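You operate a simulated robot arm through the tools that you are given. There is no shell and no other tool.

You run a simulated robot arm. Do the job below in one go: nothing can be reset, and whatever is moved stays where it is left.

TASK
Swap the empty grease cartridge for the blue one and prime the doser.
Fine: free the cartridge lock, stand the empty one in the free well first, lock again, one stroke. Where these are worked on the way, their far stop is far enough and under half their travel is too little: cartridge lock.

It is judged by the outcome, as a careful person would: the job done as asked, and still so three seconds after it is handed in. It fails if anything else is knocked over, pushed out of place, dropped, spilled or broken.

THE ROBOT
A 6-joint arm with a two-finger parallel gripper, fixed in place. Base frame: the origin is on the floor under the middle of its stand, x ahead of it, y to its left, z up; the work surface is at about z = 0.804. Readings come in m, degrees, newtons and seconds.
With the tool pointing down near the work surface it reaches from about 0.34 to 0.76 m from the base axis. Its first joint turns from -66.0 to 66.0 degrees. Payload 2.45 kg.
Tool frame: the origin (TCP) lies between the finger pads and is the grasp point; the fingertips stand 0.024 m ahead of it; z points along the fingers, y is the line along which they close. Largest opening 0.068 m; finger width 0.017, thickness 0.01; the body of the gripper, 0.04 by 0.07 m, starts 0.041 m behind the TCP.
Orientation is told as [roll, pitch, yaw] about the base's x, y, z axes, in that order, counted from this pose: with the fingers straight down and closing along the base's y, the tool's x points along the base's -x, its y along +y and its z along -z.

THE INTERFACE
- The arm moves only by the tool arm_command. Its argument "moves" is text: rows parted by semicolons, each of 7 numbers parted by spaces: the turn, a rotation vector about the base's x, y, z in units of 5 degrees (1.0 is 5 degrees), then the shift along the base's x, y, z in units of 30 mm (1.0 is 30 mm), then the finger opening in m, from 0 to 0.068. In form: wx wy wz dx dy dz jaw; .... A call has 1 to 20 rows; each row shifts and turns the commanded pose from where the row before left it. A call with a number of a shift or a turn outside -1 to 1 is refused whole. Rows are played at 5 a second. More than 0.05 m and 8.6 degrees between two rows, or a gripper value outside its range, and nothing of the call is played. A pose out of reach is approached as far as the arm can. The call stops where the force on the tool passes 70 N (or 10 N more than at its start, if that is more) or the arm is blocked; 0.2 s more then pass. The fingers move at their own pace (about 0.108 m/s each) and stop on an object; they squeeze with about 20 N. The grip force told is the motor's: it shows also when the fingers shut on nothing. Time passes only in rows, and 0.2 s behind the last, so rows that do not move let the fingers close. It gives the time, the measured TCP pose, the force on the tool (base axes), the opening and the grip force at its end, in the units of the frame above (readings bear some noise), with the torque about the TCP (base axes, N m) and any sound that the robot's microphone picked up.
- Cameras (640 x 400 px; columns grow to the right, rows downward): "scene" is fixed at [0.1563, 0.4023, 1.4595]; the picture's right is [-0.80, -0.60, 0.00], its down [-0.32, 0.43, -0.84] and it looks along [0.50, -0.68, -0.54] (base axes); focal length 351 px, centre (320, 200). "wrist" rides on the gripper at [0.084, 0.011, -0.075] in the tool frame; the picture's right is [-0.13, 0.99, 0.00], its down [-0.60, -0.08, -0.79] and it looks along [-0.79, -0.10, 0.61] (tool axes); focal length 251 px, centre (320, 200). There is no depth. A picture from a camera that has moved, and an enlarged one, comes with that camera's place and axes in the base frame and with its lens. The place of the scene camera against the robot may be out by one fixed shift of up to 0.018 m in any direction.
- snapshot(camera): a new picture of that camera. No time passes.
- enlarge(camera, box): a new picture of the part [left, top, right, bottom] of that camera's present view, enlarged. No time passes.
- sign_off(): hands the job in; it is judged then, once.

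Places have to be worked out from the pictures, the camera data and where the tool is seen. Open the gripper and draw the arm clear of the work before you hand the job in, unless the task says otherwise.

The tools are called after "Emit:" as name(argument=value, ...) on one line, values as JSON. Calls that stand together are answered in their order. arm_command: Moves the arm, as the interface text tells. Its arguments: {"type":"object","properties":{"moves":{"type":"string"}},"required":["moves"]} The other tools are called the same way: snapshot (camera) takes a picture; enlarge (camera, box) takes an enlarged picture of a part of a camera's view; sign_off () hands the job in.

At the start:

```text
time_s: 0.0
tcp_pos: [0.4483, 0.0021, 1.2288]
orientation: [0.0, -0.1, 0.0]
force: [-0.2, 0.7, 0.5]
torque: [0.02, 0.01, -0.01]
gripper_width: 0.0679
grip_force: 0.1
```

scene: 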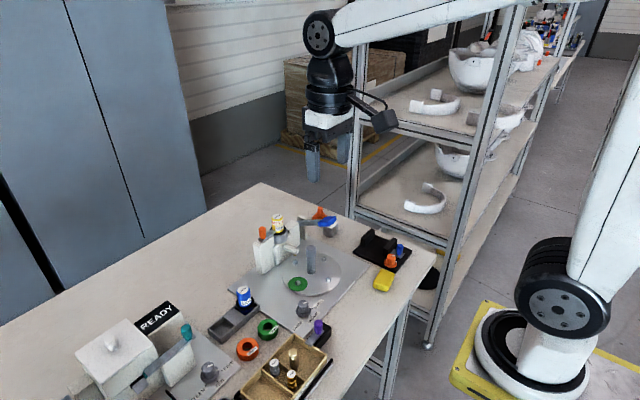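
wrist: 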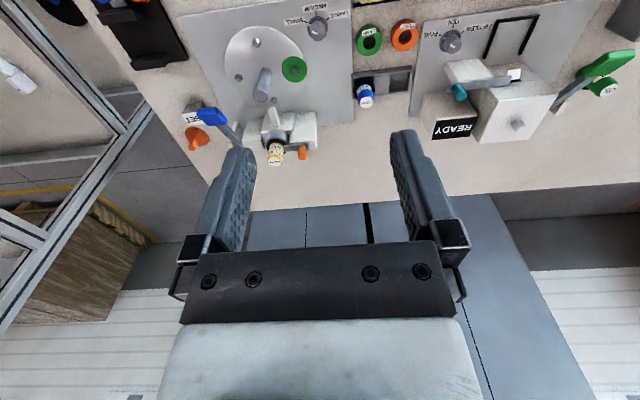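

I start by looking closely at the bench with enlarged views of both cameras.

Emit:
enlarge(camera="scene", box=[220, 190, 380, 290])

Emit:
enlarge(camera="scene", box=[180, 270, 340, 370])

Emit:
enlarge(camera="wrist", box=[170, 0, 410, 170])

Emit:
enlarge(camera="scene", box=[60, 290, 260, 400])

```text
4.00 times, centred on (300, 240) of scene
camera zoom: at [0.1563, 0.4023, 1.4595], right [-0.8, -0.6, 0.0], down [-0.32, 0.43, -0.84], along [0.5, -0.68, -0.54], focal length 1405 px, centre (400, 40)
```

zoom: 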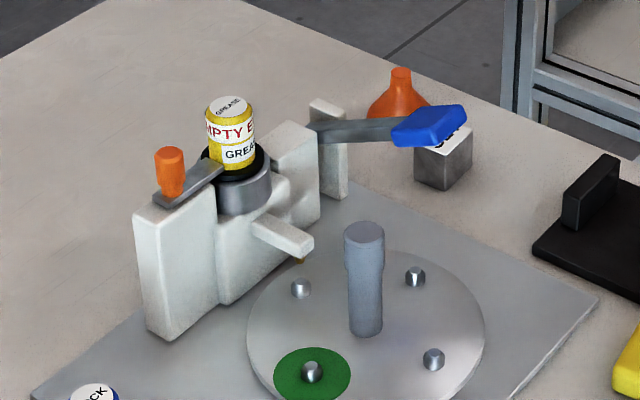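

```text
4.00 times, centred on (260, 320) of scene
camera zoom: at [0.1563, 0.4023, 1.4595], right [-0.8, -0.6, 0.0], down [-0.32, 0.43, -0.84], along [0.5, -0.68, -0.54], focal length 1405 px, centre (560, -280)
```

zoom: 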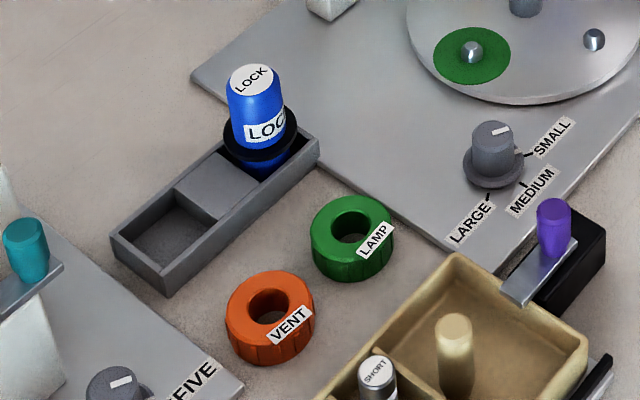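

```text
2.35 times, centred on (290, 85) of wrist
camera zoom: at [0.3653, 0.0119, 1.3035], right [0.13, 0.99, 0.0], down [0.6, -0.08, 0.79], along [0.79, -0.1, -0.61], focal length 592 px, centre (391, 471)
```

zoom: 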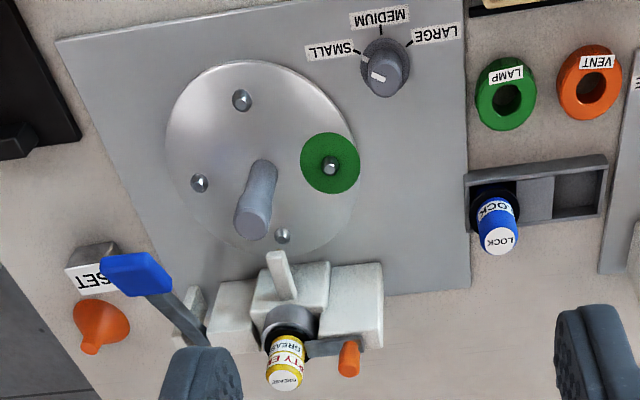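

```text
3.20 times, centred on (160, 345) of scene
camera zoom: at [0.1563, 0.4023, 1.4595], right [-0.8, -0.6, 0.0], down [-0.32, 0.43, -0.84], along [0.5, -0.68, -0.54], focal length 1124 px, centre (832, -264)
```

zoom: 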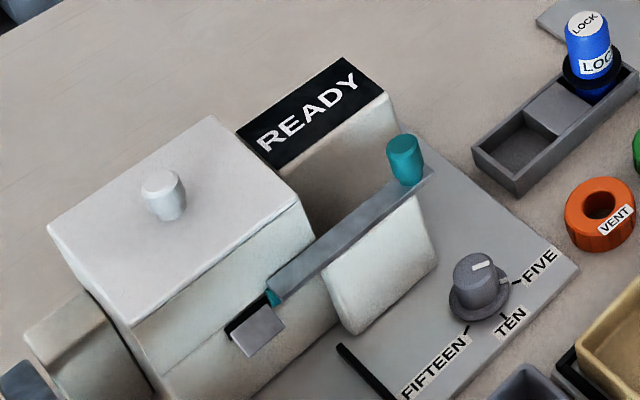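

The doser with the yellow EMPTY cartridge sits near x≈0.65, y≈-0.10; the blue cartridge is in a two-well holder at larger y. I lower the arm a bit for a closer look at the doser with the wrist camera.

Emit:
arm_command(moves="0 0 0 0 -0.5 -0.8 0.068; 0 0 0 0 -0.5 -0.8 0.068; 0 0 0 0 -0.5 -0.8 0.068; 0 0 0 0 -0.5 -0.8 0.068; 0 0 0 0 0 0 0.068")

Emit:
snapshot(camera="wrist")

Emit:
snapshot(camera="scene")

```text
time_s: 1.2
tcp_pos: [0.4481, -0.0591, 1.1333]
orientation: [0.0, 0.1, 0.1]
force: [-0.1, -0.9, -0.7]
torque: [0.06, -0.01, -0.01]
gripper_width: 0.0679
grip_force: 0.0
```

```text
taken
camera wrist: at [0.3649, -0.0485, 1.208], right [0.13, 0.99, 0.0], down [0.6, -0.08, 0.79], along [0.79, -0.1, -0.61], focal length 251 px, centre (320, 200)
```

wrist: 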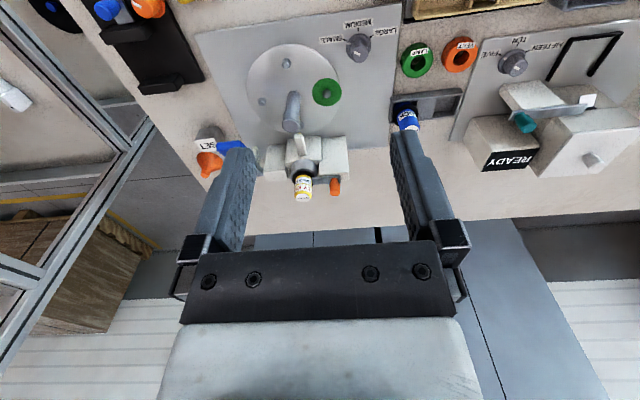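

```text
taken
```

scene: 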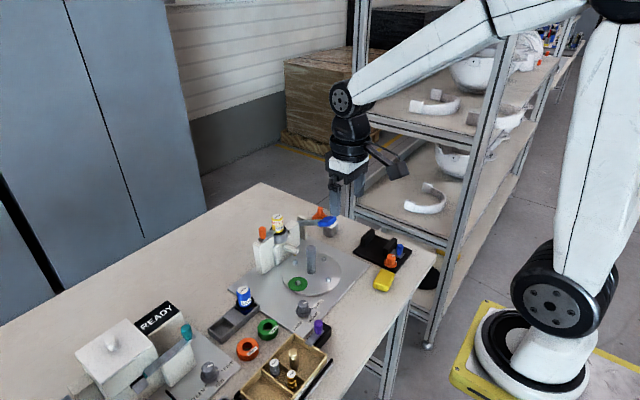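

Emit:
enlarge(camera="wrist", box=[190, 80, 390, 210])

Emit:
enlarge(camera="wrist", box=[370, 60, 490, 150])

Emit:
enlarge(camera="scene", box=[245, 200, 345, 270])

```text
3.08 times, centred on (290, 145) of wrist
camera zoom: at [0.3649, -0.0485, 1.208], right [0.13, 0.99, 0.0], down [0.6, -0.08, 0.79], along [0.79, -0.1, -0.61], focal length 774 px, centre (412, 369)
```

zoom: 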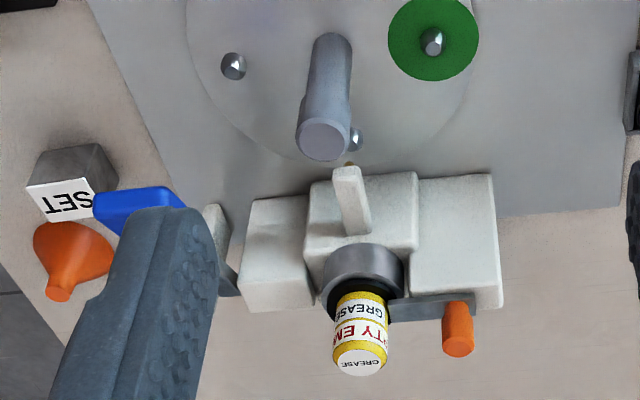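

```text
4.44 times, centred on (430, 105) of wrist
camera zoom: at [0.3649, -0.0485, 1.208], right [0.13, 0.99, 0.0], down [0.6, -0.08, 0.79], along [0.79, -0.1, -0.61], focal length 1118 px, centre (-169, 622)
```

zoom: 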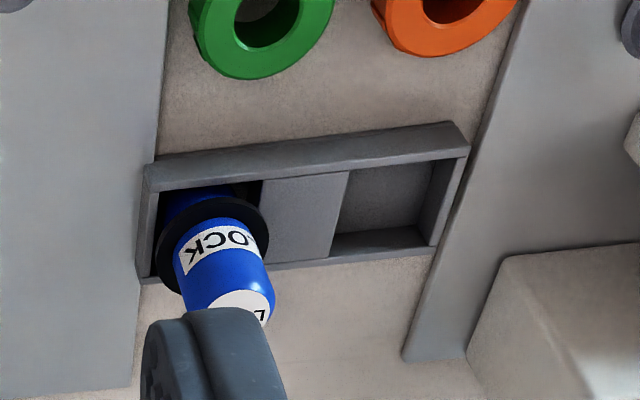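

```text
5.71 times, centred on (295, 235) of scene
camera zoom: at [0.1563, 0.4023, 1.4595], right [-0.8, -0.6, 0.0], down [-0.32, 0.43, -0.84], along [0.5, -0.68, -0.54], focal length 2007 px, centre (463, 0)
```

zoom: 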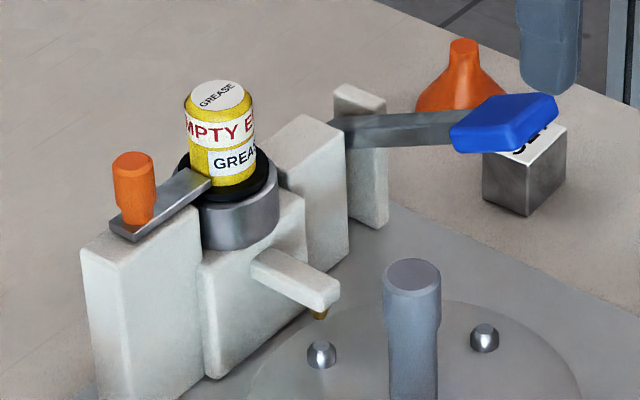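

The lock looks like a metal bar with an orange knob reaching over the cartridge's black flange. I tilt the wrist camera down and move over the doser to see how the lock is pivoted.

Emit:
arm_command(moves="0 1 0 0.6 -0.15 -0.1 0.068; 0 1 0 0.6 -0.15 -0.1 0.068; 0 1 0 0.6 -0.15 -0.1 0.068; 0 1 0 0.6 -0.15 -0.1 0.068; 0 1 0 0.6 -0.15 -0.1 0.068; 0 1 0 0.6 -0.15 -0.1 0.068; 0 0 0 0 0 0 0.068")

Emit:
snapshot(camera="wrist")

Emit:
enlarge(camera="wrist", box=[230, 90, 410, 210])

```text
time_s: 2.8
tcp_pos: [0.5568, -0.0842, 1.1143]
orientation: [0.0, 30.1, 0.1]
force: [-0.6, -0.5, 0.8]
torque: [0.0, 0.01, -0.01]
gripper_width: 0.068
grip_force: 0.0
```

```text
taken
camera wrist: at [0.5225, -0.0747, 1.2211], right [0.11, 0.99, -0.06], down [0.92, -0.08, 0.38], along [0.38, -0.1, -0.92], focal length 251 px, centre (320, 200)
```

wrist: 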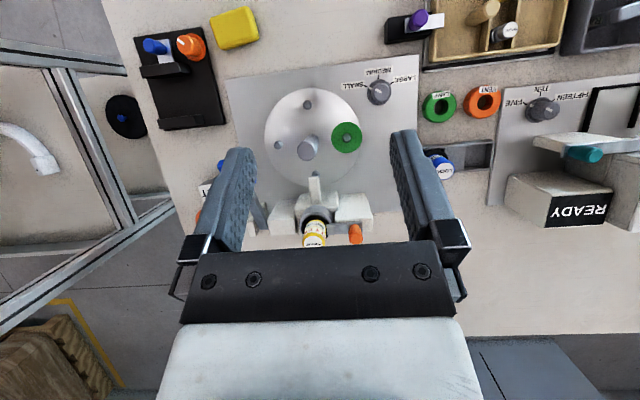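

```text
3.33 times, centred on (320, 150) of wrist
camera zoom: at [0.5225, -0.0747, 1.2211], right [0.11, 0.99, -0.06], down [0.92, -0.08, 0.38], along [0.38, -0.1, -0.92], focal length 838 px, centre (320, 367)
```

zoom: 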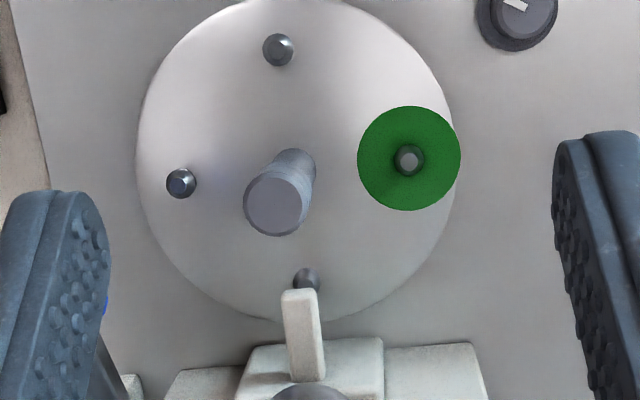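

Emit:
enlarge(camera="wrist", box=[250, 165, 400, 255])

```text
4.27 times, centred on (325, 210) of wrist
camera zoom: at [0.5225, -0.0747, 1.2211], right [0.11, 0.99, -0.06], down [0.92, -0.08, 0.38], along [0.38, -0.1, -0.92], focal length 1073 px, centre (299, 157)
```

zoom: 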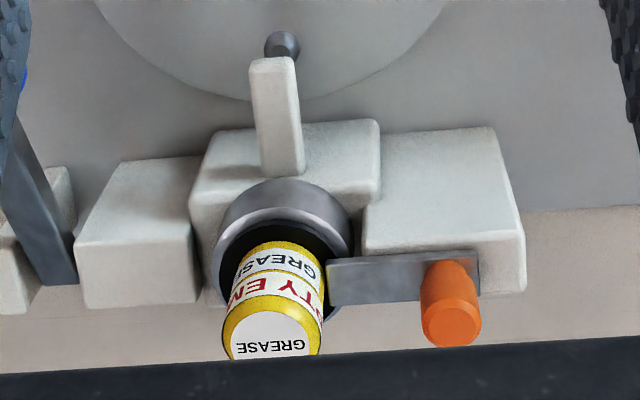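

Triangulating the two wrist views puts the cartridge top at about (0.694, -0.121, 0.945), and the orange lock knob at about (0.699, -0.067, 0.936) top. I zoom further into the lock to find out how it moves.

Emit:
enlarge(camera="wrist", box=[310, 190, 374, 240])

Emit:
enlarge(camera="scene", box=[252, 212, 302, 252])

Emit:
enlarge(camera="scene", box=[130, 310, 210, 370])

Emit:
enlarge(camera="scene", box=[295, 205, 345, 245])

```text
8.00 times, centred on (342, 215) of wrist
camera zoom: at [0.5225, -0.0747, 1.2211], right [0.11, 0.99, -0.06], down [0.92, -0.08, 0.38], along [0.38, -0.1, -0.92], focal length 2012 px, centre (144, 80)
```

zoom: 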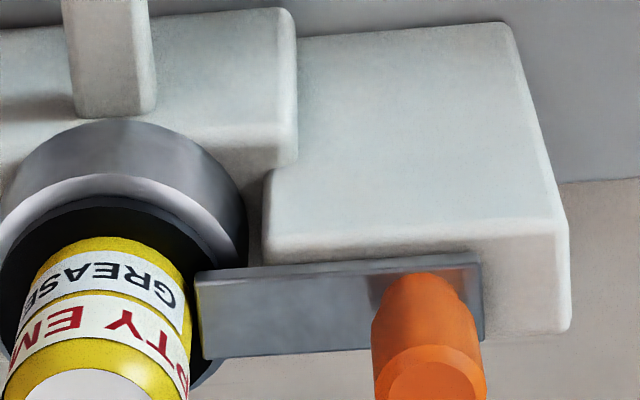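

```text
10.00 times, centred on (277, 232) of scene
camera zoom: at [0.1563, 0.4023, 1.4595], right [-0.8, -0.6, 0.0], down [-0.32, 0.43, -0.84], along [0.5, -0.68, -0.54], focal length 3512 px, centre (750, -120)
```

zoom: 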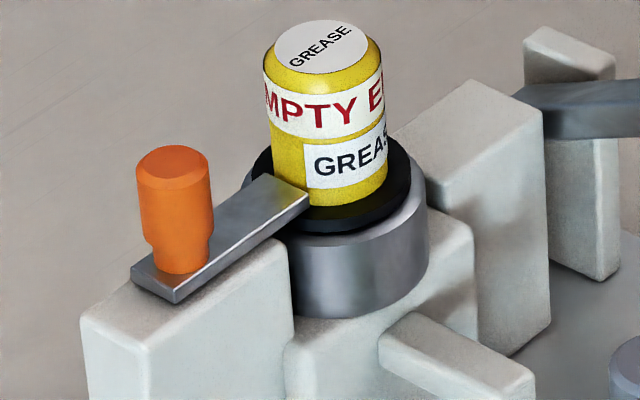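

```text
6.67 times, centred on (170, 340) of scene
camera zoom: at [0.1563, 0.4023, 1.4595], right [-0.8, -0.6, 0.0], down [-0.32, 0.43, -0.84], along [0.5, -0.68, -0.54], focal length 2342 px, centre (1320, -733)
```

zoom: 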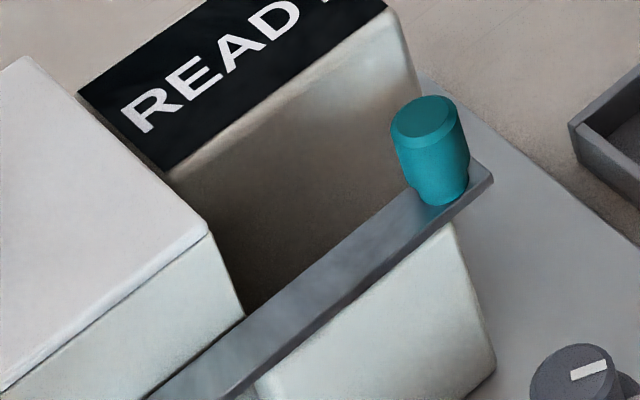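

```text
10.00 times, centred on (320, 225) of scene
camera zoom: at [0.1563, 0.4023, 1.4595], right [-0.8, -0.6, 0.0], down [-0.32, 0.43, -0.84], along [0.5, -0.68, -0.54], focal length 3512 px, centre (320, -50)
```

zoom: 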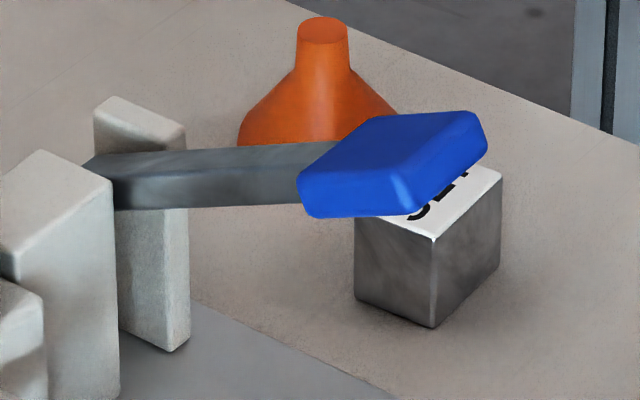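

The bar lies along y, radial to the cartridge, with its tip over the black flange. I check the other objects (any second blue cartridge) and the holder before touching anything.

Emit:
enlarge(camera="scene", box=[345, 222, 441, 298])

Emit:
enlarge(camera="scene", box=[205, 278, 275, 348])

Emit:
enlarge(camera="scene", box=[230, 310, 350, 400])

```text
5.26 times, centred on (393, 260) of scene
camera zoom: at [0.1563, 0.4023, 1.4595], right [-0.8, -0.6, 0.0], down [-0.32, 0.43, -0.84], along [0.5, -0.68, -0.54], focal length 1849 px, centre (-64, -116)
```

zoom: 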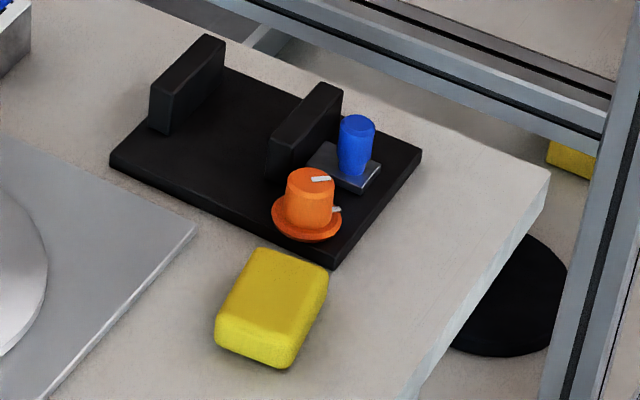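

```text
5.71 times, centred on (240, 313) of scene
camera zoom: at [0.1563, 0.4023, 1.4595], right [-0.8, -0.6, 0.0], down [-0.32, 0.43, -0.84], along [0.5, -0.68, -0.54], focal length 2007 px, centre (777, -446)
```

zoom: 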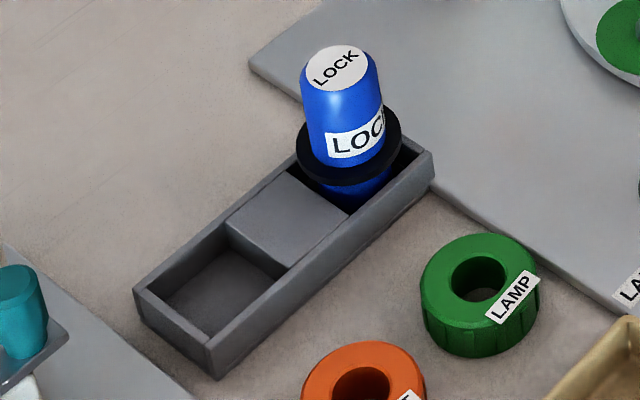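

```text
4.44 times, centred on (290, 355) of scene
camera zoom: at [0.1563, 0.4023, 1.4595], right [-0.8, -0.6, 0.0], down [-0.32, 0.43, -0.84], along [0.5, -0.68, -0.54], focal length 1561 px, centre (453, -489)
```

zoom: 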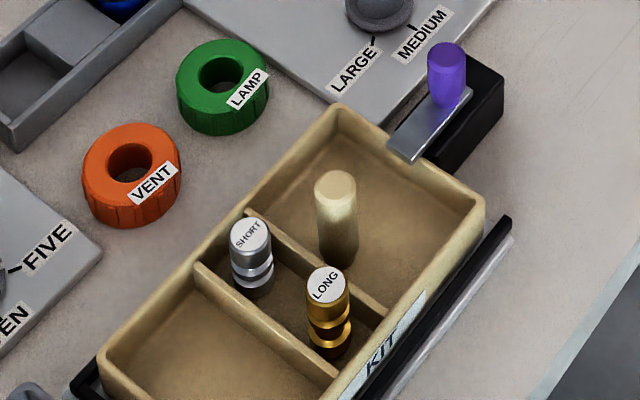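

Only one blue cartridge exists, in the two-well holder near y≈+0.06…0.13. I move sideways to view the holder from above with the wrist camera.

Emit:
arm_command(moves="0 0 0 0 0.95 0 0.068; 0 0 0 0 0.95 0 0.068; 0 0 0 0 0.95 0 0.068; 0 0 0 0 0.95 0 0.068; 0 0 0 0 0.95 0 0.068; 0 0 0 0 0.95 0 0.068; 0 0 0 0 0 0 0.068")

Emit:
snapshot(camera="wrist")

Emit:
enlarge(camera="wrist", box=[250, 120, 400, 220])

```text
time_s: 4.4
tcp_pos: [0.5583, 0.0864, 1.1141]
orientation: [0.0, 30.0, -0.1]
force: [-0.3, -0.1, 0.4]
torque: [0.0, 0.02, 0.03]
gripper_width: 0.0684
grip_force: 0.1
```

```text
taken
camera wrist: at [0.5225, 0.0965, 1.2201], right [0.11, 0.99, -0.06], down [0.92, -0.08, 0.38], along [0.38, -0.1, -0.92], focal length 251 px, centre (320, 200)
```

wrist: 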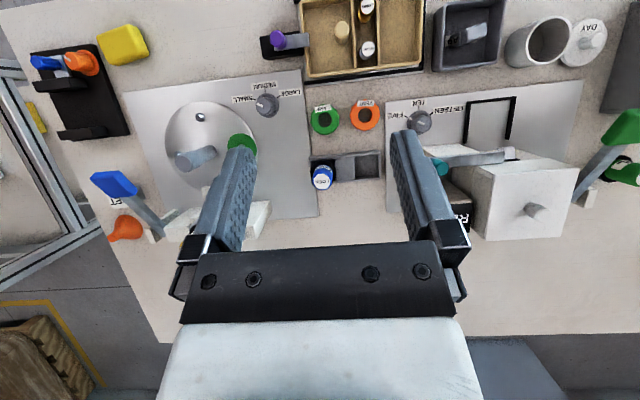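

```text
4.00 times, centred on (325, 170) of wrist
camera zoom: at [0.5225, 0.0965, 1.2201], right [0.11, 0.99, -0.06], down [0.92, -0.08, 0.38], along [0.38, -0.1, -0.92], focal length 1006 px, centre (300, 320)
```

zoom: 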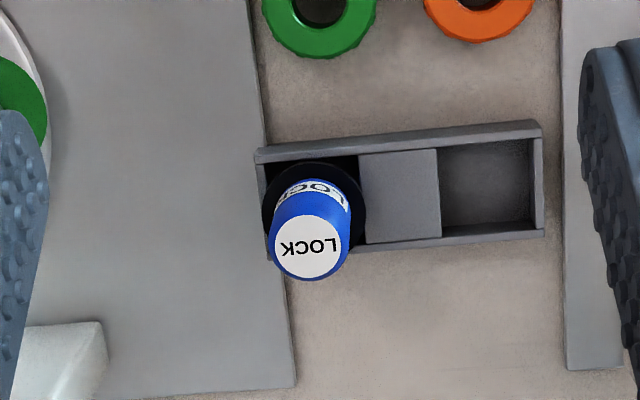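

The blue cartridge's top is about (0.638, 0.063, 0.868), and the free well is on its +y side. I go back to tool-down at a lower height for a second view to triangulate the wells.

Emit:
arm_command(moves="0 -1 0 -0.3 0 -0.6 0.068; 0 -1 0 -0.3 0 -0.6 0.068; 0 -1 0 -0.3 0 -0.6 0.068; 0 -1 0 -0.3 0 -0.6 0.068; 0 -1 0 -0.3 0 -0.6 0.068; 0 -1 0 -0.3 0 -0.6 0.068; 0 0 0 0 0 0 0.068")

Emit:
snapshot(camera="wrist")

Emit:
enlarge(camera="wrist", box=[250, 110, 400, 210])

```text
time_s: 6.0
tcp_pos: [0.504, 0.0859, 1.0057]
orientation: [-0.1, -0.1, 0.0]
force: [-0.4, 1.0, 1.0]
torque: [0.01, -0.01, -0.01]
gripper_width: 0.0682
grip_force: 0.2
```

```text
taken
camera wrist: at [0.4197, 0.0959, 1.0815], right [0.13, 0.99, 0.0], down [0.6, -0.08, 0.79], along [0.79, -0.1, -0.61], focal length 251 px, centre (320, 200)
```

wrist: 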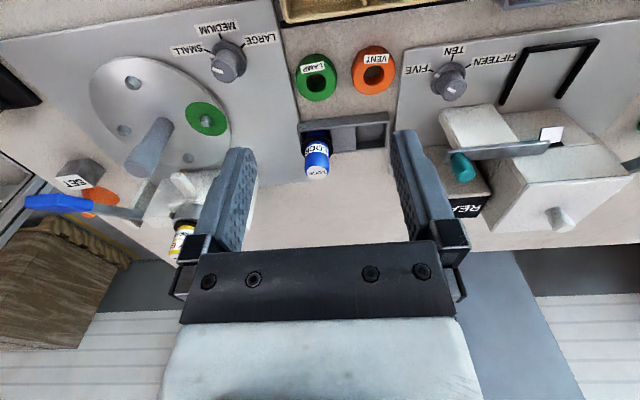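

```text
4.00 times, centred on (325, 160) of wrist
camera zoom: at [0.4197, 0.0959, 1.0815], right [0.13, 0.99, 0.0], down [0.6, -0.08, 0.79], along [0.79, -0.1, -0.61], focal length 1006 px, centre (300, 360)
```

zoom: 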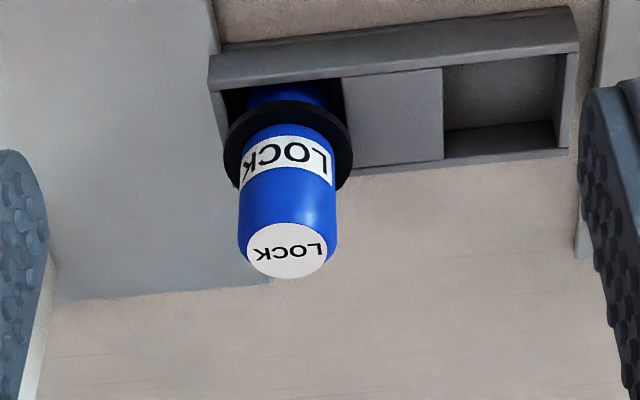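

Blue cartridge: axis ≈(0.6365, 0.0635), top z≈0.872, flange z≈0.826; the free well centre is ≈(0.637, 0.133). Now I go above the orange lock knob (≈0.698, -0.066) at safe height with a partly closed gripper.

Emit:
arm_command(moves="0 0 0 0.5 -0.63 0.1 0.05; 0 0 0 0.5 -0.63 0.1 0.04; 0 0 0 0.5 -0.63 0.1 0.036; 0 0 0 0.5 -0.63 0.1 0.036; 0 0 0 0.5 -0.63 0 0.036; 0 0 0 0.5 -0.63 0 0.036; 0 0 0 0.5 -0.63 0 0.036; 0 0 0 0.5 -0.63 0 0.036; 0 0 0 0 0 0 0.036")

Emit:
snapshot(camera="wrist")

Emit:
enlarge(camera="wrist", box=[250, 110, 400, 210])

```text
time_s: 8.0
tcp_pos: [0.6233, -0.0654, 1.0198]
orientation: [-0.1, 0.0, 0.0]
force: [0.3, 0.2, -0.4]
torque: [-0.01, -0.01, 0.02]
gripper_width: 0.036
grip_force: 0.0
```

```text
taken
camera wrist: at [0.5399, -0.0557, 1.0936], right [0.13, 0.99, 0.0], down [0.6, -0.08, 0.79], along [0.79, -0.1, -0.61], focal length 251 px, centre (320, 200)
```

wrist: 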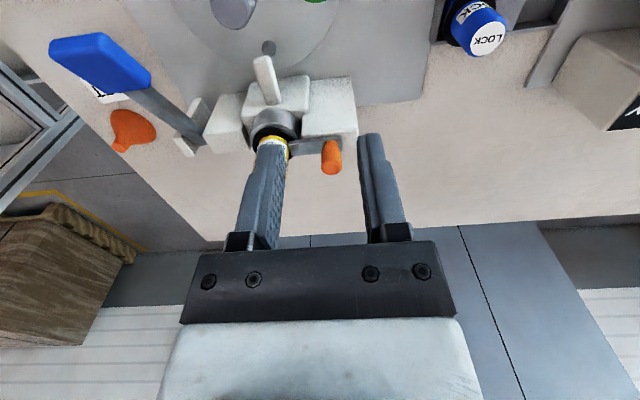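

```text
4.00 times, centred on (325, 160) of wrist
camera zoom: at [0.5399, -0.0557, 1.0936], right [0.13, 0.99, 0.0], down [0.6, -0.08, 0.79], along [0.79, -0.1, -0.61], focal length 1006 px, centre (300, 360)
```

zoom: 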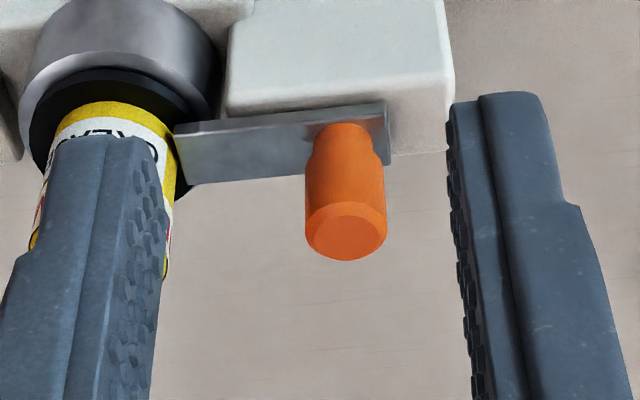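

Refined knob top: (0.698, -0.067, 0.938). I move over it and descend with a 36 mm opening so the fingers straddle it, tips just above the bar.

Emit:
arm_command(moves="0 0 0 0.85 -0.02 0 0.036; 0 0 0 0.85 -0.02 0 0.036; 0 0 0 0.8 0 0 0.036; 0 0 0 0 0 -0.7 0.036; 0 0 0 0 0 -0.7 0.036; 0 0 0 0 0 -0.7 0.036; 0 0 0 0 0 0 0.036")

Emit:
enlarge(camera="wrist", box=[220, 110, 400, 230])

Emit:
enlarge(camera="scene", box=[230, 195, 310, 250])

```text
time_s: 9.6
tcp_pos: [0.6972, -0.0663, 0.9567]
orientation: [0.0, 0.0, 0.0]
force: [-0.2, -0.1, -0.2]
torque: [0.0, -0.03, 0.04]
gripper_width: 0.036
grip_force: 0.1
```

```text
3.33 times, centred on (310, 170) of wrist
camera zoom: at [0.6138, -0.0567, 1.0308], right [0.13, 0.99, 0.0], down [0.6, -0.08, 0.79], along [0.79, -0.1, -0.61], focal length 838 px, centre (353, 300)
```

zoom: 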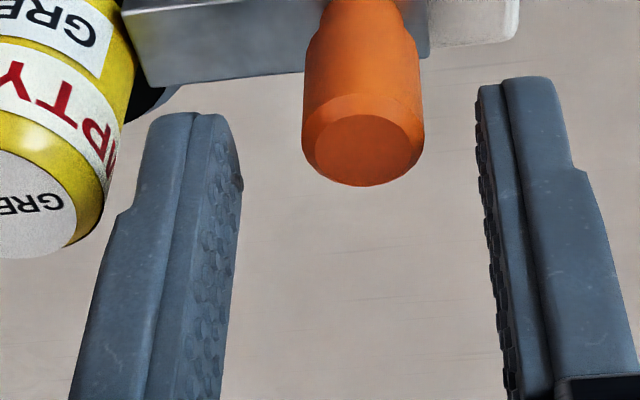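

```text
7.27 times, centred on (270, 222) of scene
camera zoom: at [0.1563, 0.4023, 1.4595], right [-0.8, -0.6, 0.0], down [-0.32, 0.43, -0.84], along [0.5, -0.68, -0.54], focal length 2554 px, centre (684, 36)
```

zoom: 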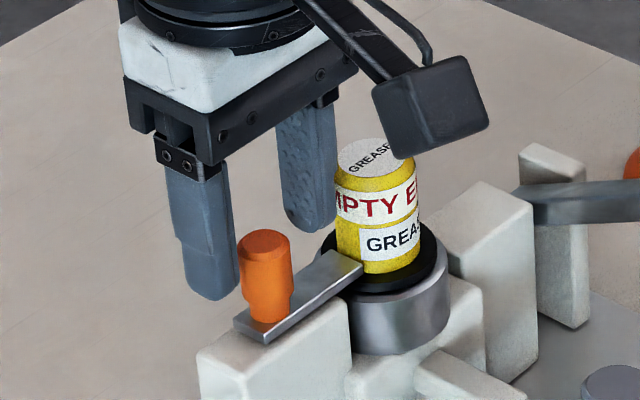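

The knob is centred between the fingers (triangulates again to (0.698, -0.066)). I descend another 20 mm and close gently on the knob.

Emit:
arm_command(moves="0 0 0 0 0 -0.35 0.036; 0 0 0 0.02 0 -0.3 0.036; 0 0 0 0 0 0 0.036; 0 0 0 0 0 0 0.026; 0 0 0 0 0 0 0.016; 0 0 0 0 0 0 0.014; 0 0 0 0 0 0 0.014")

Emit:
enlarge(camera="wrist", box=[220, 90, 400, 210])

Emit:
enlarge(camera="scene", box=[230, 195, 310, 250])

```text
time_s: 11.2
tcp_pos: [0.6977, -0.065, 0.9364]
orientation: [-0.1, 0.1, 0.0]
force: [0.7, 6.4, 0.5]
torque: [-0.01, 0.02, -0.05]
gripper_width: 0.0188
grip_force: 2.8
```

```text
3.33 times, centred on (310, 150) of wrist
camera zoom: at [0.6145, -0.056, 1.0115], right [0.13, 0.99, 0.0], down [0.6, -0.08, 0.79], along [0.79, -0.1, -0.61], focal length 838 px, centre (353, 367)
```

zoom: 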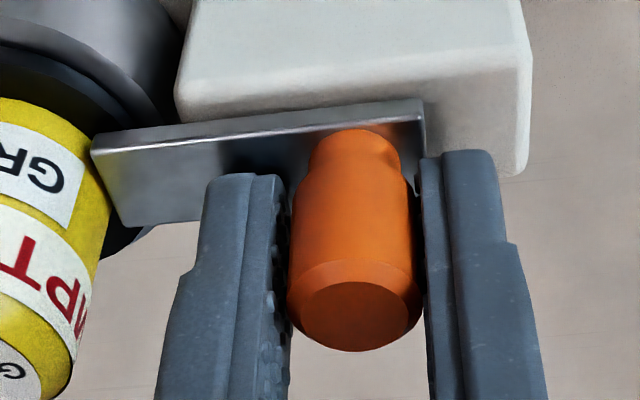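

```text
7.27 times, centred on (270, 222) of scene
camera zoom: at [0.1563, 0.4025, 1.4594], right [-0.8, -0.6, 0.0], down [-0.32, 0.43, -0.84], along [0.5, -0.68, -0.54], focal length 2554 px, centre (684, 36)
```

zoom: 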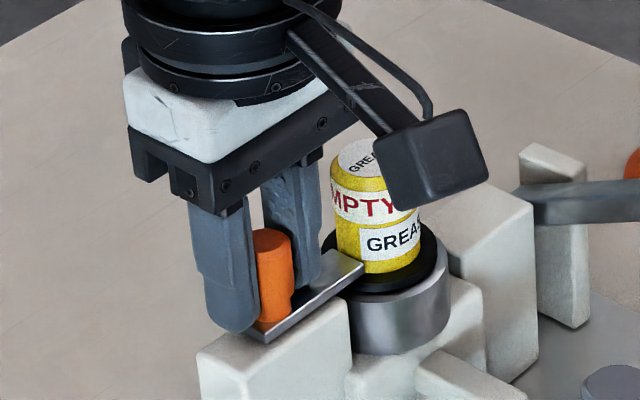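

The knob is gripped (18.8 mm). Now I test the direction: a 6 mm pull along +y, away from the cartridge, watching the force.

Emit:
arm_command(moves="0 0 0 0 0 0 0.01; 0 0 0 0 0.1 0 0.01; 0 0 0 0 0.1 0 0.01; 0 0 0 0 0 0 0.01")

Emit:
enlarge(camera="wrist", box=[220, 90, 400, 210])

```text
time_s: 12.2
tcp_pos: [0.6973, -0.0596, 0.9374]
orientation: [0.0, 0.0, 0.0]
force: [-6.9, -0.7, 1.3]
torque: [0.45, -0.71, -0.09]
gripper_width: 0.0171
grip_force: 35.1
```

```text
3.33 times, centred on (310, 150) of wrist
camera zoom: at [0.6147, -0.0502, 1.0117], right [0.13, 0.99, 0.0], down [0.61, -0.08, 0.79], along [0.79, -0.1, -0.61], focal length 838 px, centre (353, 367)
```

zoom: 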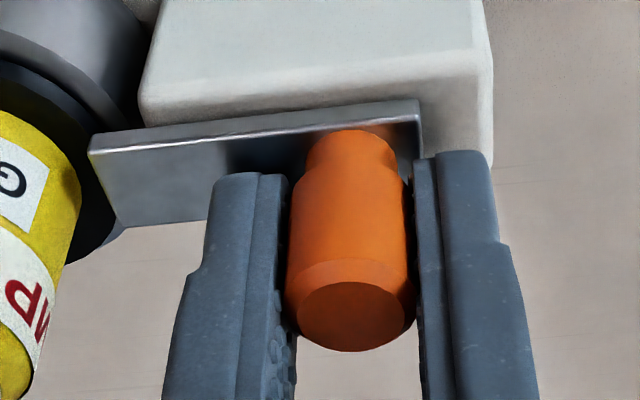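

The bar slid with the gripper with almost no resistance: it is a slide bolt along y. I continue in +y toward its far stop in small steps.

Emit:
arm_command(moves="0 0 0 0 0.15 0 0.01; 0 0 0 0 0.15 0 0.01; 0 0 0 0 0.15 0 0.01; 0 0 0 0 0 0 0.01")

Emit:
enlarge(camera="wrist", box=[200, 70, 400, 210])

```text
time_s: 13.2
tcp_pos: [0.6993, -0.0533, 0.938]
orientation: [-0.3, 0.0, -0.3]
force: [-6.3, -40.0, 4.8]
torque: [0.16, 0.71, 0.12]
gripper_width: 0.0171
grip_force: 35.2
```

```text
2.86 times, centred on (300, 140) of wrist
camera zoom: at [0.6146, -0.0427, 1.0114], right [0.13, 0.99, -0.01], down [0.6, -0.08, 0.79], along [0.79, -0.11, -0.61], focal length 718 px, centre (377, 371)
```

zoom: 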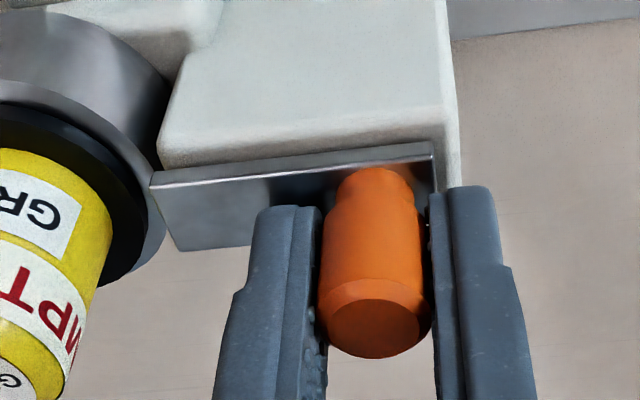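

The bolt hit its far stop at about 13 mm of travel (40 N reaction) and its tip is clear of the flange. I relax the command by 6 mm to unload, then open the fingers.

Emit:
arm_command(moves="0 0 0 0 -0.19 0 0.01; 0 0 0 0 0 0 0.01; 0 0 0 0 0 0 0.028; 0 0 0 0 0 0 0.034; 0 0 0 0 0 0 0.034")

Emit:
enlarge(camera="wrist", box=[200, 70, 400, 210])

Emit:
enlarge(camera="scene", box=[230, 195, 310, 250])

```text
time_s: 14.4
tcp_pos: [0.6991, -0.0512, 0.9366]
orientation: [0.0, 0.0, -0.1]
force: [-0.6, 0.3, 0.5]
torque: [0.04, 0.02, -0.02]
gripper_width: 0.0339
grip_force: 0.1
```

```text
2.86 times, centred on (300, 140) of wrist
camera zoom: at [0.6153, -0.0414, 1.0109], right [0.13, 0.99, 0.0], down [0.6, -0.08, 0.79], along [0.79, -0.1, -0.61], focal length 718 px, centre (377, 371)
```

zoom: 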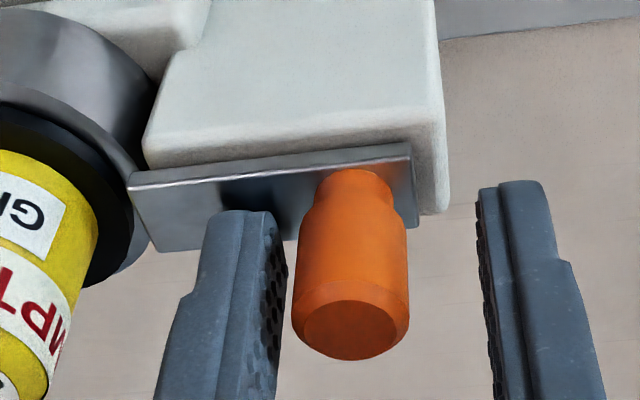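

```text
7.27 times, centred on (270, 222) of scene
camera zoom: at [0.1563, 0.4024, 1.4595], right [-0.8, -0.6, 0.0], down [-0.32, 0.43, -0.84], along [0.5, -0.68, -0.54], focal length 2554 px, centre (684, 36)
```

zoom: 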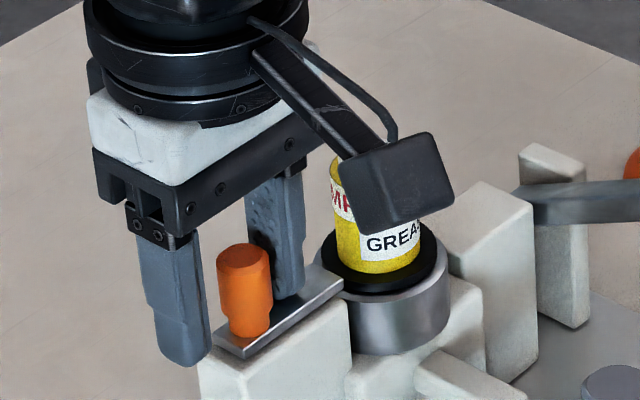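

The knob now sits near y≈-0.055. To be sure that this is the true far stop, I push once more in +y with the -y finger and see whether the knob gives.

Emit:
arm_command(moves="0 0 0 0 0.1 0 0.034; 0 0 0 0 0.1 0 0.034; 0 0 0 0 0.1 0 0.034; 0 0 0 0 0 0 0.034")

Emit:
enlarge(camera="wrist", box=[200, 70, 400, 210])

```text
time_s: 15.4
tcp_pos: [0.6973, -0.0447, 0.9364]
orientation: [0.1, 0.0, 0.0]
force: [1.5, -5.5, -2.2]
torque: [0.04, -0.07, 0.03]
gripper_width: 0.0391
grip_force: 3.5
```

```text
2.86 times, centred on (300, 140) of wrist
camera zoom: at [0.6148, -0.0339, 1.0108], right [0.13, 0.99, 0.0], down [0.6, -0.08, 0.79], along [0.79, -0.1, -0.61], focal length 718 px, centre (377, 371)
```

zoom: 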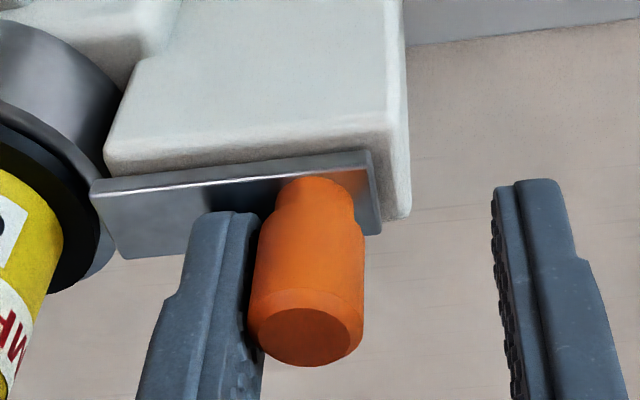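

The knob did not move (the finger yielded instead), so the lock is fully open at its far stop. I re-centre, rise clear, and move to view the empty cartridge from directly in front.

Emit:
arm_command(moves="0 0 0 0 -0.4 0 0.034; 0 0 0 0 0 0.9 0.034; 0 0 0 0 0 0.9 0.034; 0 0 0 0 0 0.9 0.034; 0 0 0 -0.8 -0.6 0 0.05; 0 0 0 -0.8 -0.6 0 0.06; 0 0 0 -0.8 -0.6 0 0.068; 0 0 0 0 0 0 0.068")

Emit:
snapshot(camera="wrist")

Emit:
enlarge(camera="wrist", box=[240, 80, 390, 180])

```text
time_s: 17.2
tcp_pos: [0.6274, -0.1103, 1.0158]
orientation: [0.0, 0.0, -0.1]
force: [-0.4, 0.0, -0.3]
torque: [0.0, -0.03, -0.02]
gripper_width: 0.0681
grip_force: 0.0
```

```text
taken
camera wrist: at [0.5433, -0.0998, 1.0916], right [0.13, 0.99, 0.0], down [0.6, -0.08, 0.79], along [0.79, -0.1, -0.61], focal length 251 px, centre (320, 200)
```

wrist: 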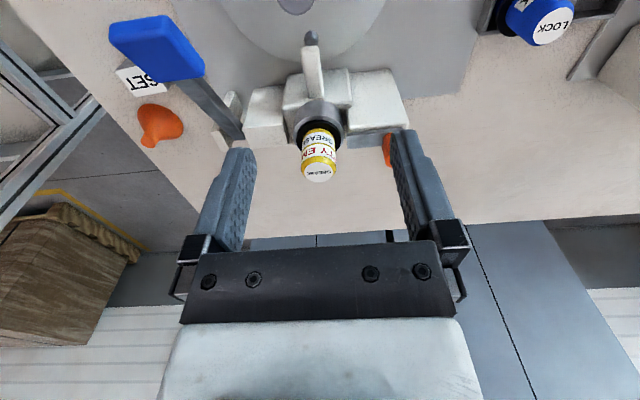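

```text
4.00 times, centred on (315, 130) of wrist
camera zoom: at [0.5433, -0.0998, 1.0916], right [0.13, 0.99, 0.0], down [0.6, -0.08, 0.79], along [0.79, -0.1, -0.61], focal length 1006 px, centre (340, 480)
```

zoom: 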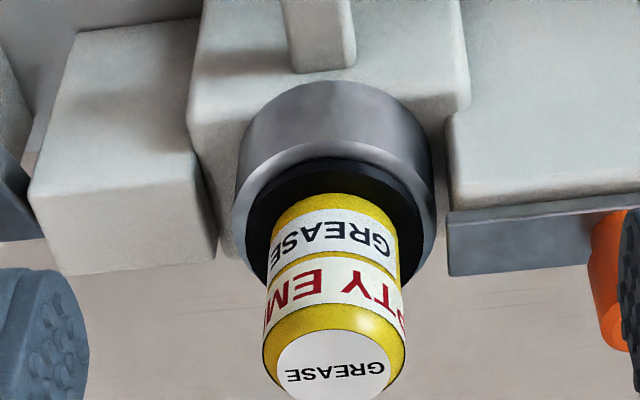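

The empty cartridge is confirmed at (0.6934, -0.121), top z 0.945, and the lock bar is clear of the flange. I move above it with 50 mm opening, then descend part-way.

Emit:
arm_command(moves="0 0 0 0.73 -0.12 0 0.05; 0 0 0 0.73 -0.12 0 0.05; 0 0 0 0.73 -0.12 0 0.05; 0 0 0 0 0 -0.6 0.05; 0 0 0 0 0 -0.6 0.05; 0 0 0 0 0 -0.4 0.05; 0 0 0 0 0 0 0.05")

Emit:
snapshot(camera="wrist")

Emit:
enlarge(camera="scene", box=[230, 185, 330, 255])

```text
time_s: 18.8
tcp_pos: [0.6933, -0.1218, 0.969]
orientation: [0.1, 0.0, 0.0]
force: [-0.4, 0.1, -0.6]
torque: [0.01, 0.01, 0.0]
gripper_width: 0.0503
grip_force: 0.0
```

```text
taken
camera wrist: at [0.609, -0.1108, 1.0437], right [0.13, 0.99, 0.0], down [0.6, -0.08, 0.79], along [0.79, -0.1, -0.61], focal length 251 px, centre (320, 200)
```

wrist: 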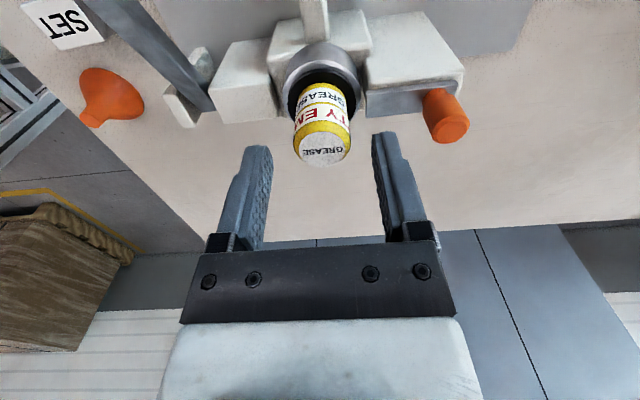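

```text
5.71 times, centred on (280, 220) of scene
camera zoom: at [0.1563, 0.4023, 1.4595], right [-0.8, -0.6, 0.0], down [-0.32, 0.43, -0.84], along [0.5, -0.68, -0.54], focal length 2007 px, centre (549, 86)
```

zoom: 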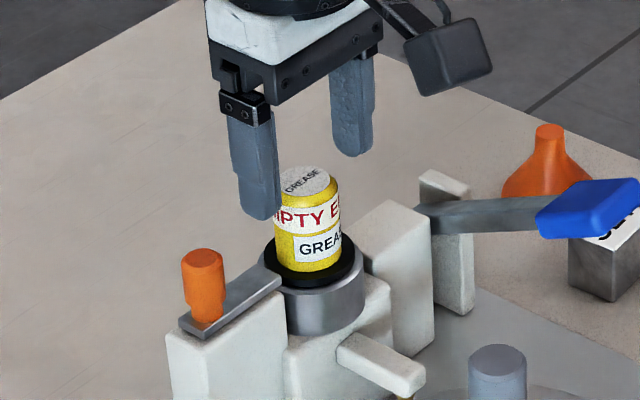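

The cartridge is centred between the fingers. I descend the last 33 mm (tips just above the flange and the bar) and close on the body.

Emit:
arm_command(moves="0 0 0 0 0.02 -0.55 0.05; 0 0 0 0 0 -0.55 0.05; 0 0 0 0 0 0 0.05; 0 0 0 0 0 0 0.04; 0 0 0 0 0 0 0.03; 0 0 0 0 0 0 0.02; 0 0 0 0 0 0 0.02; 0 0 0 0 0 0 0.02")

Emit:
snapshot(camera="wrist")

Emit:
enlarge(camera="wrist", box=[240, 80, 390, 180])

Emit:
enlarge(camera="scene", box=[230, 185, 330, 255])

```text
time_s: 20.6
tcp_pos: [0.6926, -0.1196, 0.9372]
orientation: [0.0, 0.1, 0.0]
force: [0.4, -0.5, -0.3]
torque: [0.0, -0.02, 0.01]
gripper_width: 0.0292
grip_force: 20.1
```

```text
taken
camera wrist: at [0.6081, -0.1088, 1.0112], right [0.13, 0.99, 0.0], down [0.6, -0.08, 0.79], along [0.79, -0.1, -0.61], focal length 251 px, centre (320, 200)
```

wrist: 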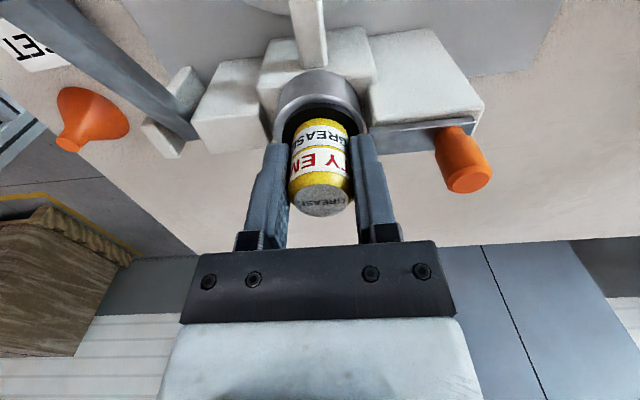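

```text
4.00 times, centred on (315, 130) of wrist
camera zoom: at [0.6081, -0.1088, 1.0112], right [0.13, 0.99, 0.0], down [0.6, -0.08, 0.79], along [0.79, -0.1, -0.61], focal length 1006 px, centre (340, 480)
```

zoom: 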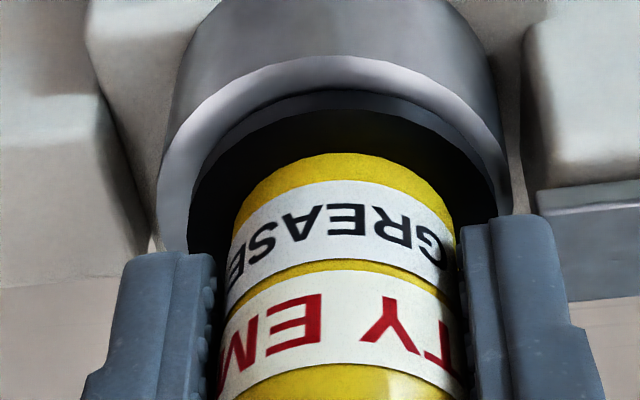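

```text
5.71 times, centred on (280, 220) of scene
camera zoom: at [0.1563, 0.4023, 1.4595], right [-0.8, -0.6, 0.0], down [-0.32, 0.43, -0.84], along [0.5, -0.68, -0.54], focal length 2007 px, centre (549, 86)
```

zoom: 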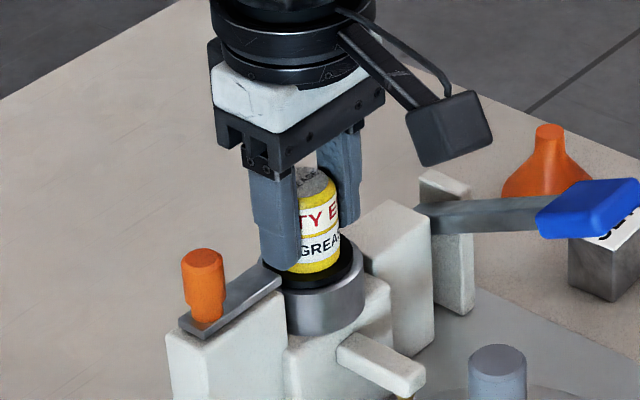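

The cartridge is held (29.2 mm, 20 N). I lift gently straight up by ~12 mm first and check the force and the picture.

Emit:
arm_command(moves="0 0 0 0 0 0.2 0.02; 0 0 0 0 0 0.2 0.02; 0 0 0 0 0 0 0.02")

Emit:
snapshot(camera="wrist")

Emit:
enlarge(camera="scene", box=[230, 185, 330, 255])

```text
time_s: 21.4
tcp_pos: [0.692, -0.1209, 0.9489]
orientation: [0.0, 0.0, 0.0]
force: [-0.9, -0.1, 0.2]
torque: [-0.01, -0.06, -0.01]
gripper_width: 0.03
grip_force: 0.1
```

```text
taken
camera wrist: at [0.609, -0.1099, 1.0234], right [0.13, 0.99, 0.0], down [0.6, -0.08, 0.79], along [0.79, -0.1, -0.61], focal length 251 px, centre (320, 200)
```

wrist: 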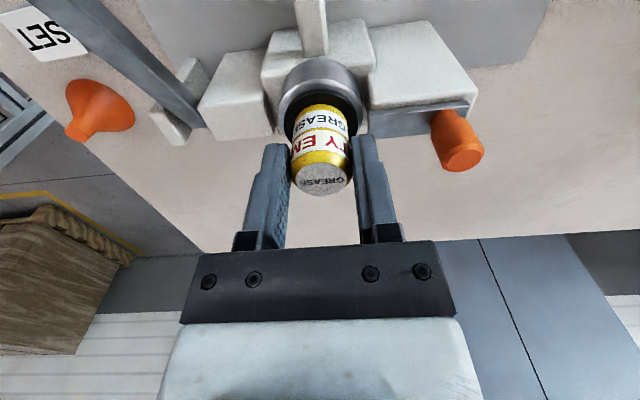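

```text
5.71 times, centred on (280, 220) of scene
camera zoom: at [0.1563, 0.4023, 1.4595], right [-0.8, -0.6, 0.0], down [-0.32, 0.43, -0.84], along [0.5, -0.68, -0.54], focal length 2007 px, centre (549, 86)
```

zoom: 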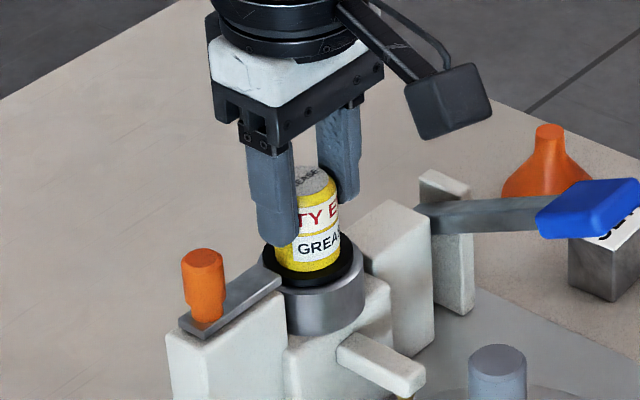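

The cartridge stayed in the socket and the fingers slid up it; the grip now reads almost zero. I hold still one moment with the jaws commanded closed to read the grip, and zoom in on the lock and flange.

Emit:
arm_command(moves="0 0 0 0 0 0 0.02; 0 0 0 0 0 0 0.02")

Emit:
enlarge(camera="scene", box=[255, 210, 301, 246])

Emit:
enlarge(camera="wrist", box=[260, 40, 400, 200])

```text
time_s: 22.0
tcp_pos: [0.6924, -0.1213, 0.9489]
orientation: [0.0, 0.0, 0.0]
force: [-1.2, 0.1, 1.6]
torque: [0.02, 0.0, 0.03]
gripper_width: 0.0289
grip_force: 19.9
```

```text
11.11 times, centred on (278, 228) of scene
camera zoom: at [0.1563, 0.4024, 1.4595], right [-0.8, -0.6, 0.0], down [-0.32, 0.43, -0.84], along [0.5, -0.68, -0.54], focal length 3903 px, centre (787, -111)
```

zoom: 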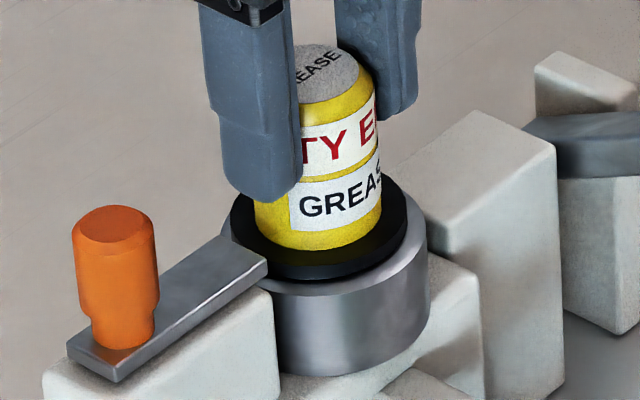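

```text
2.50 times, centred on (330, 120) of wrist
camera zoom: at [0.609, -0.1099, 1.0234], right [0.13, 0.99, 0.0], down [0.6, -0.08, 0.79], along [0.79, -0.1, -0.61], focal length 629 px, centre (295, 400)
```

zoom: 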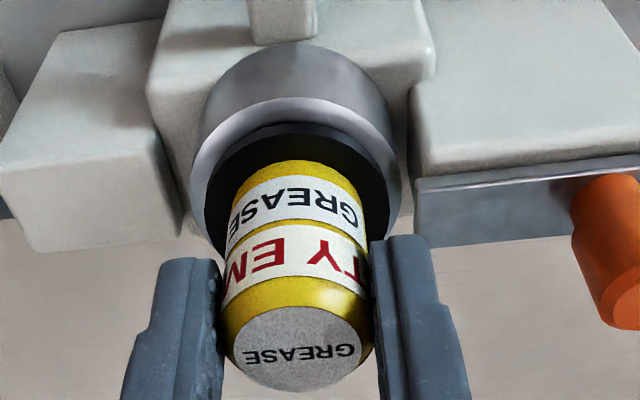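

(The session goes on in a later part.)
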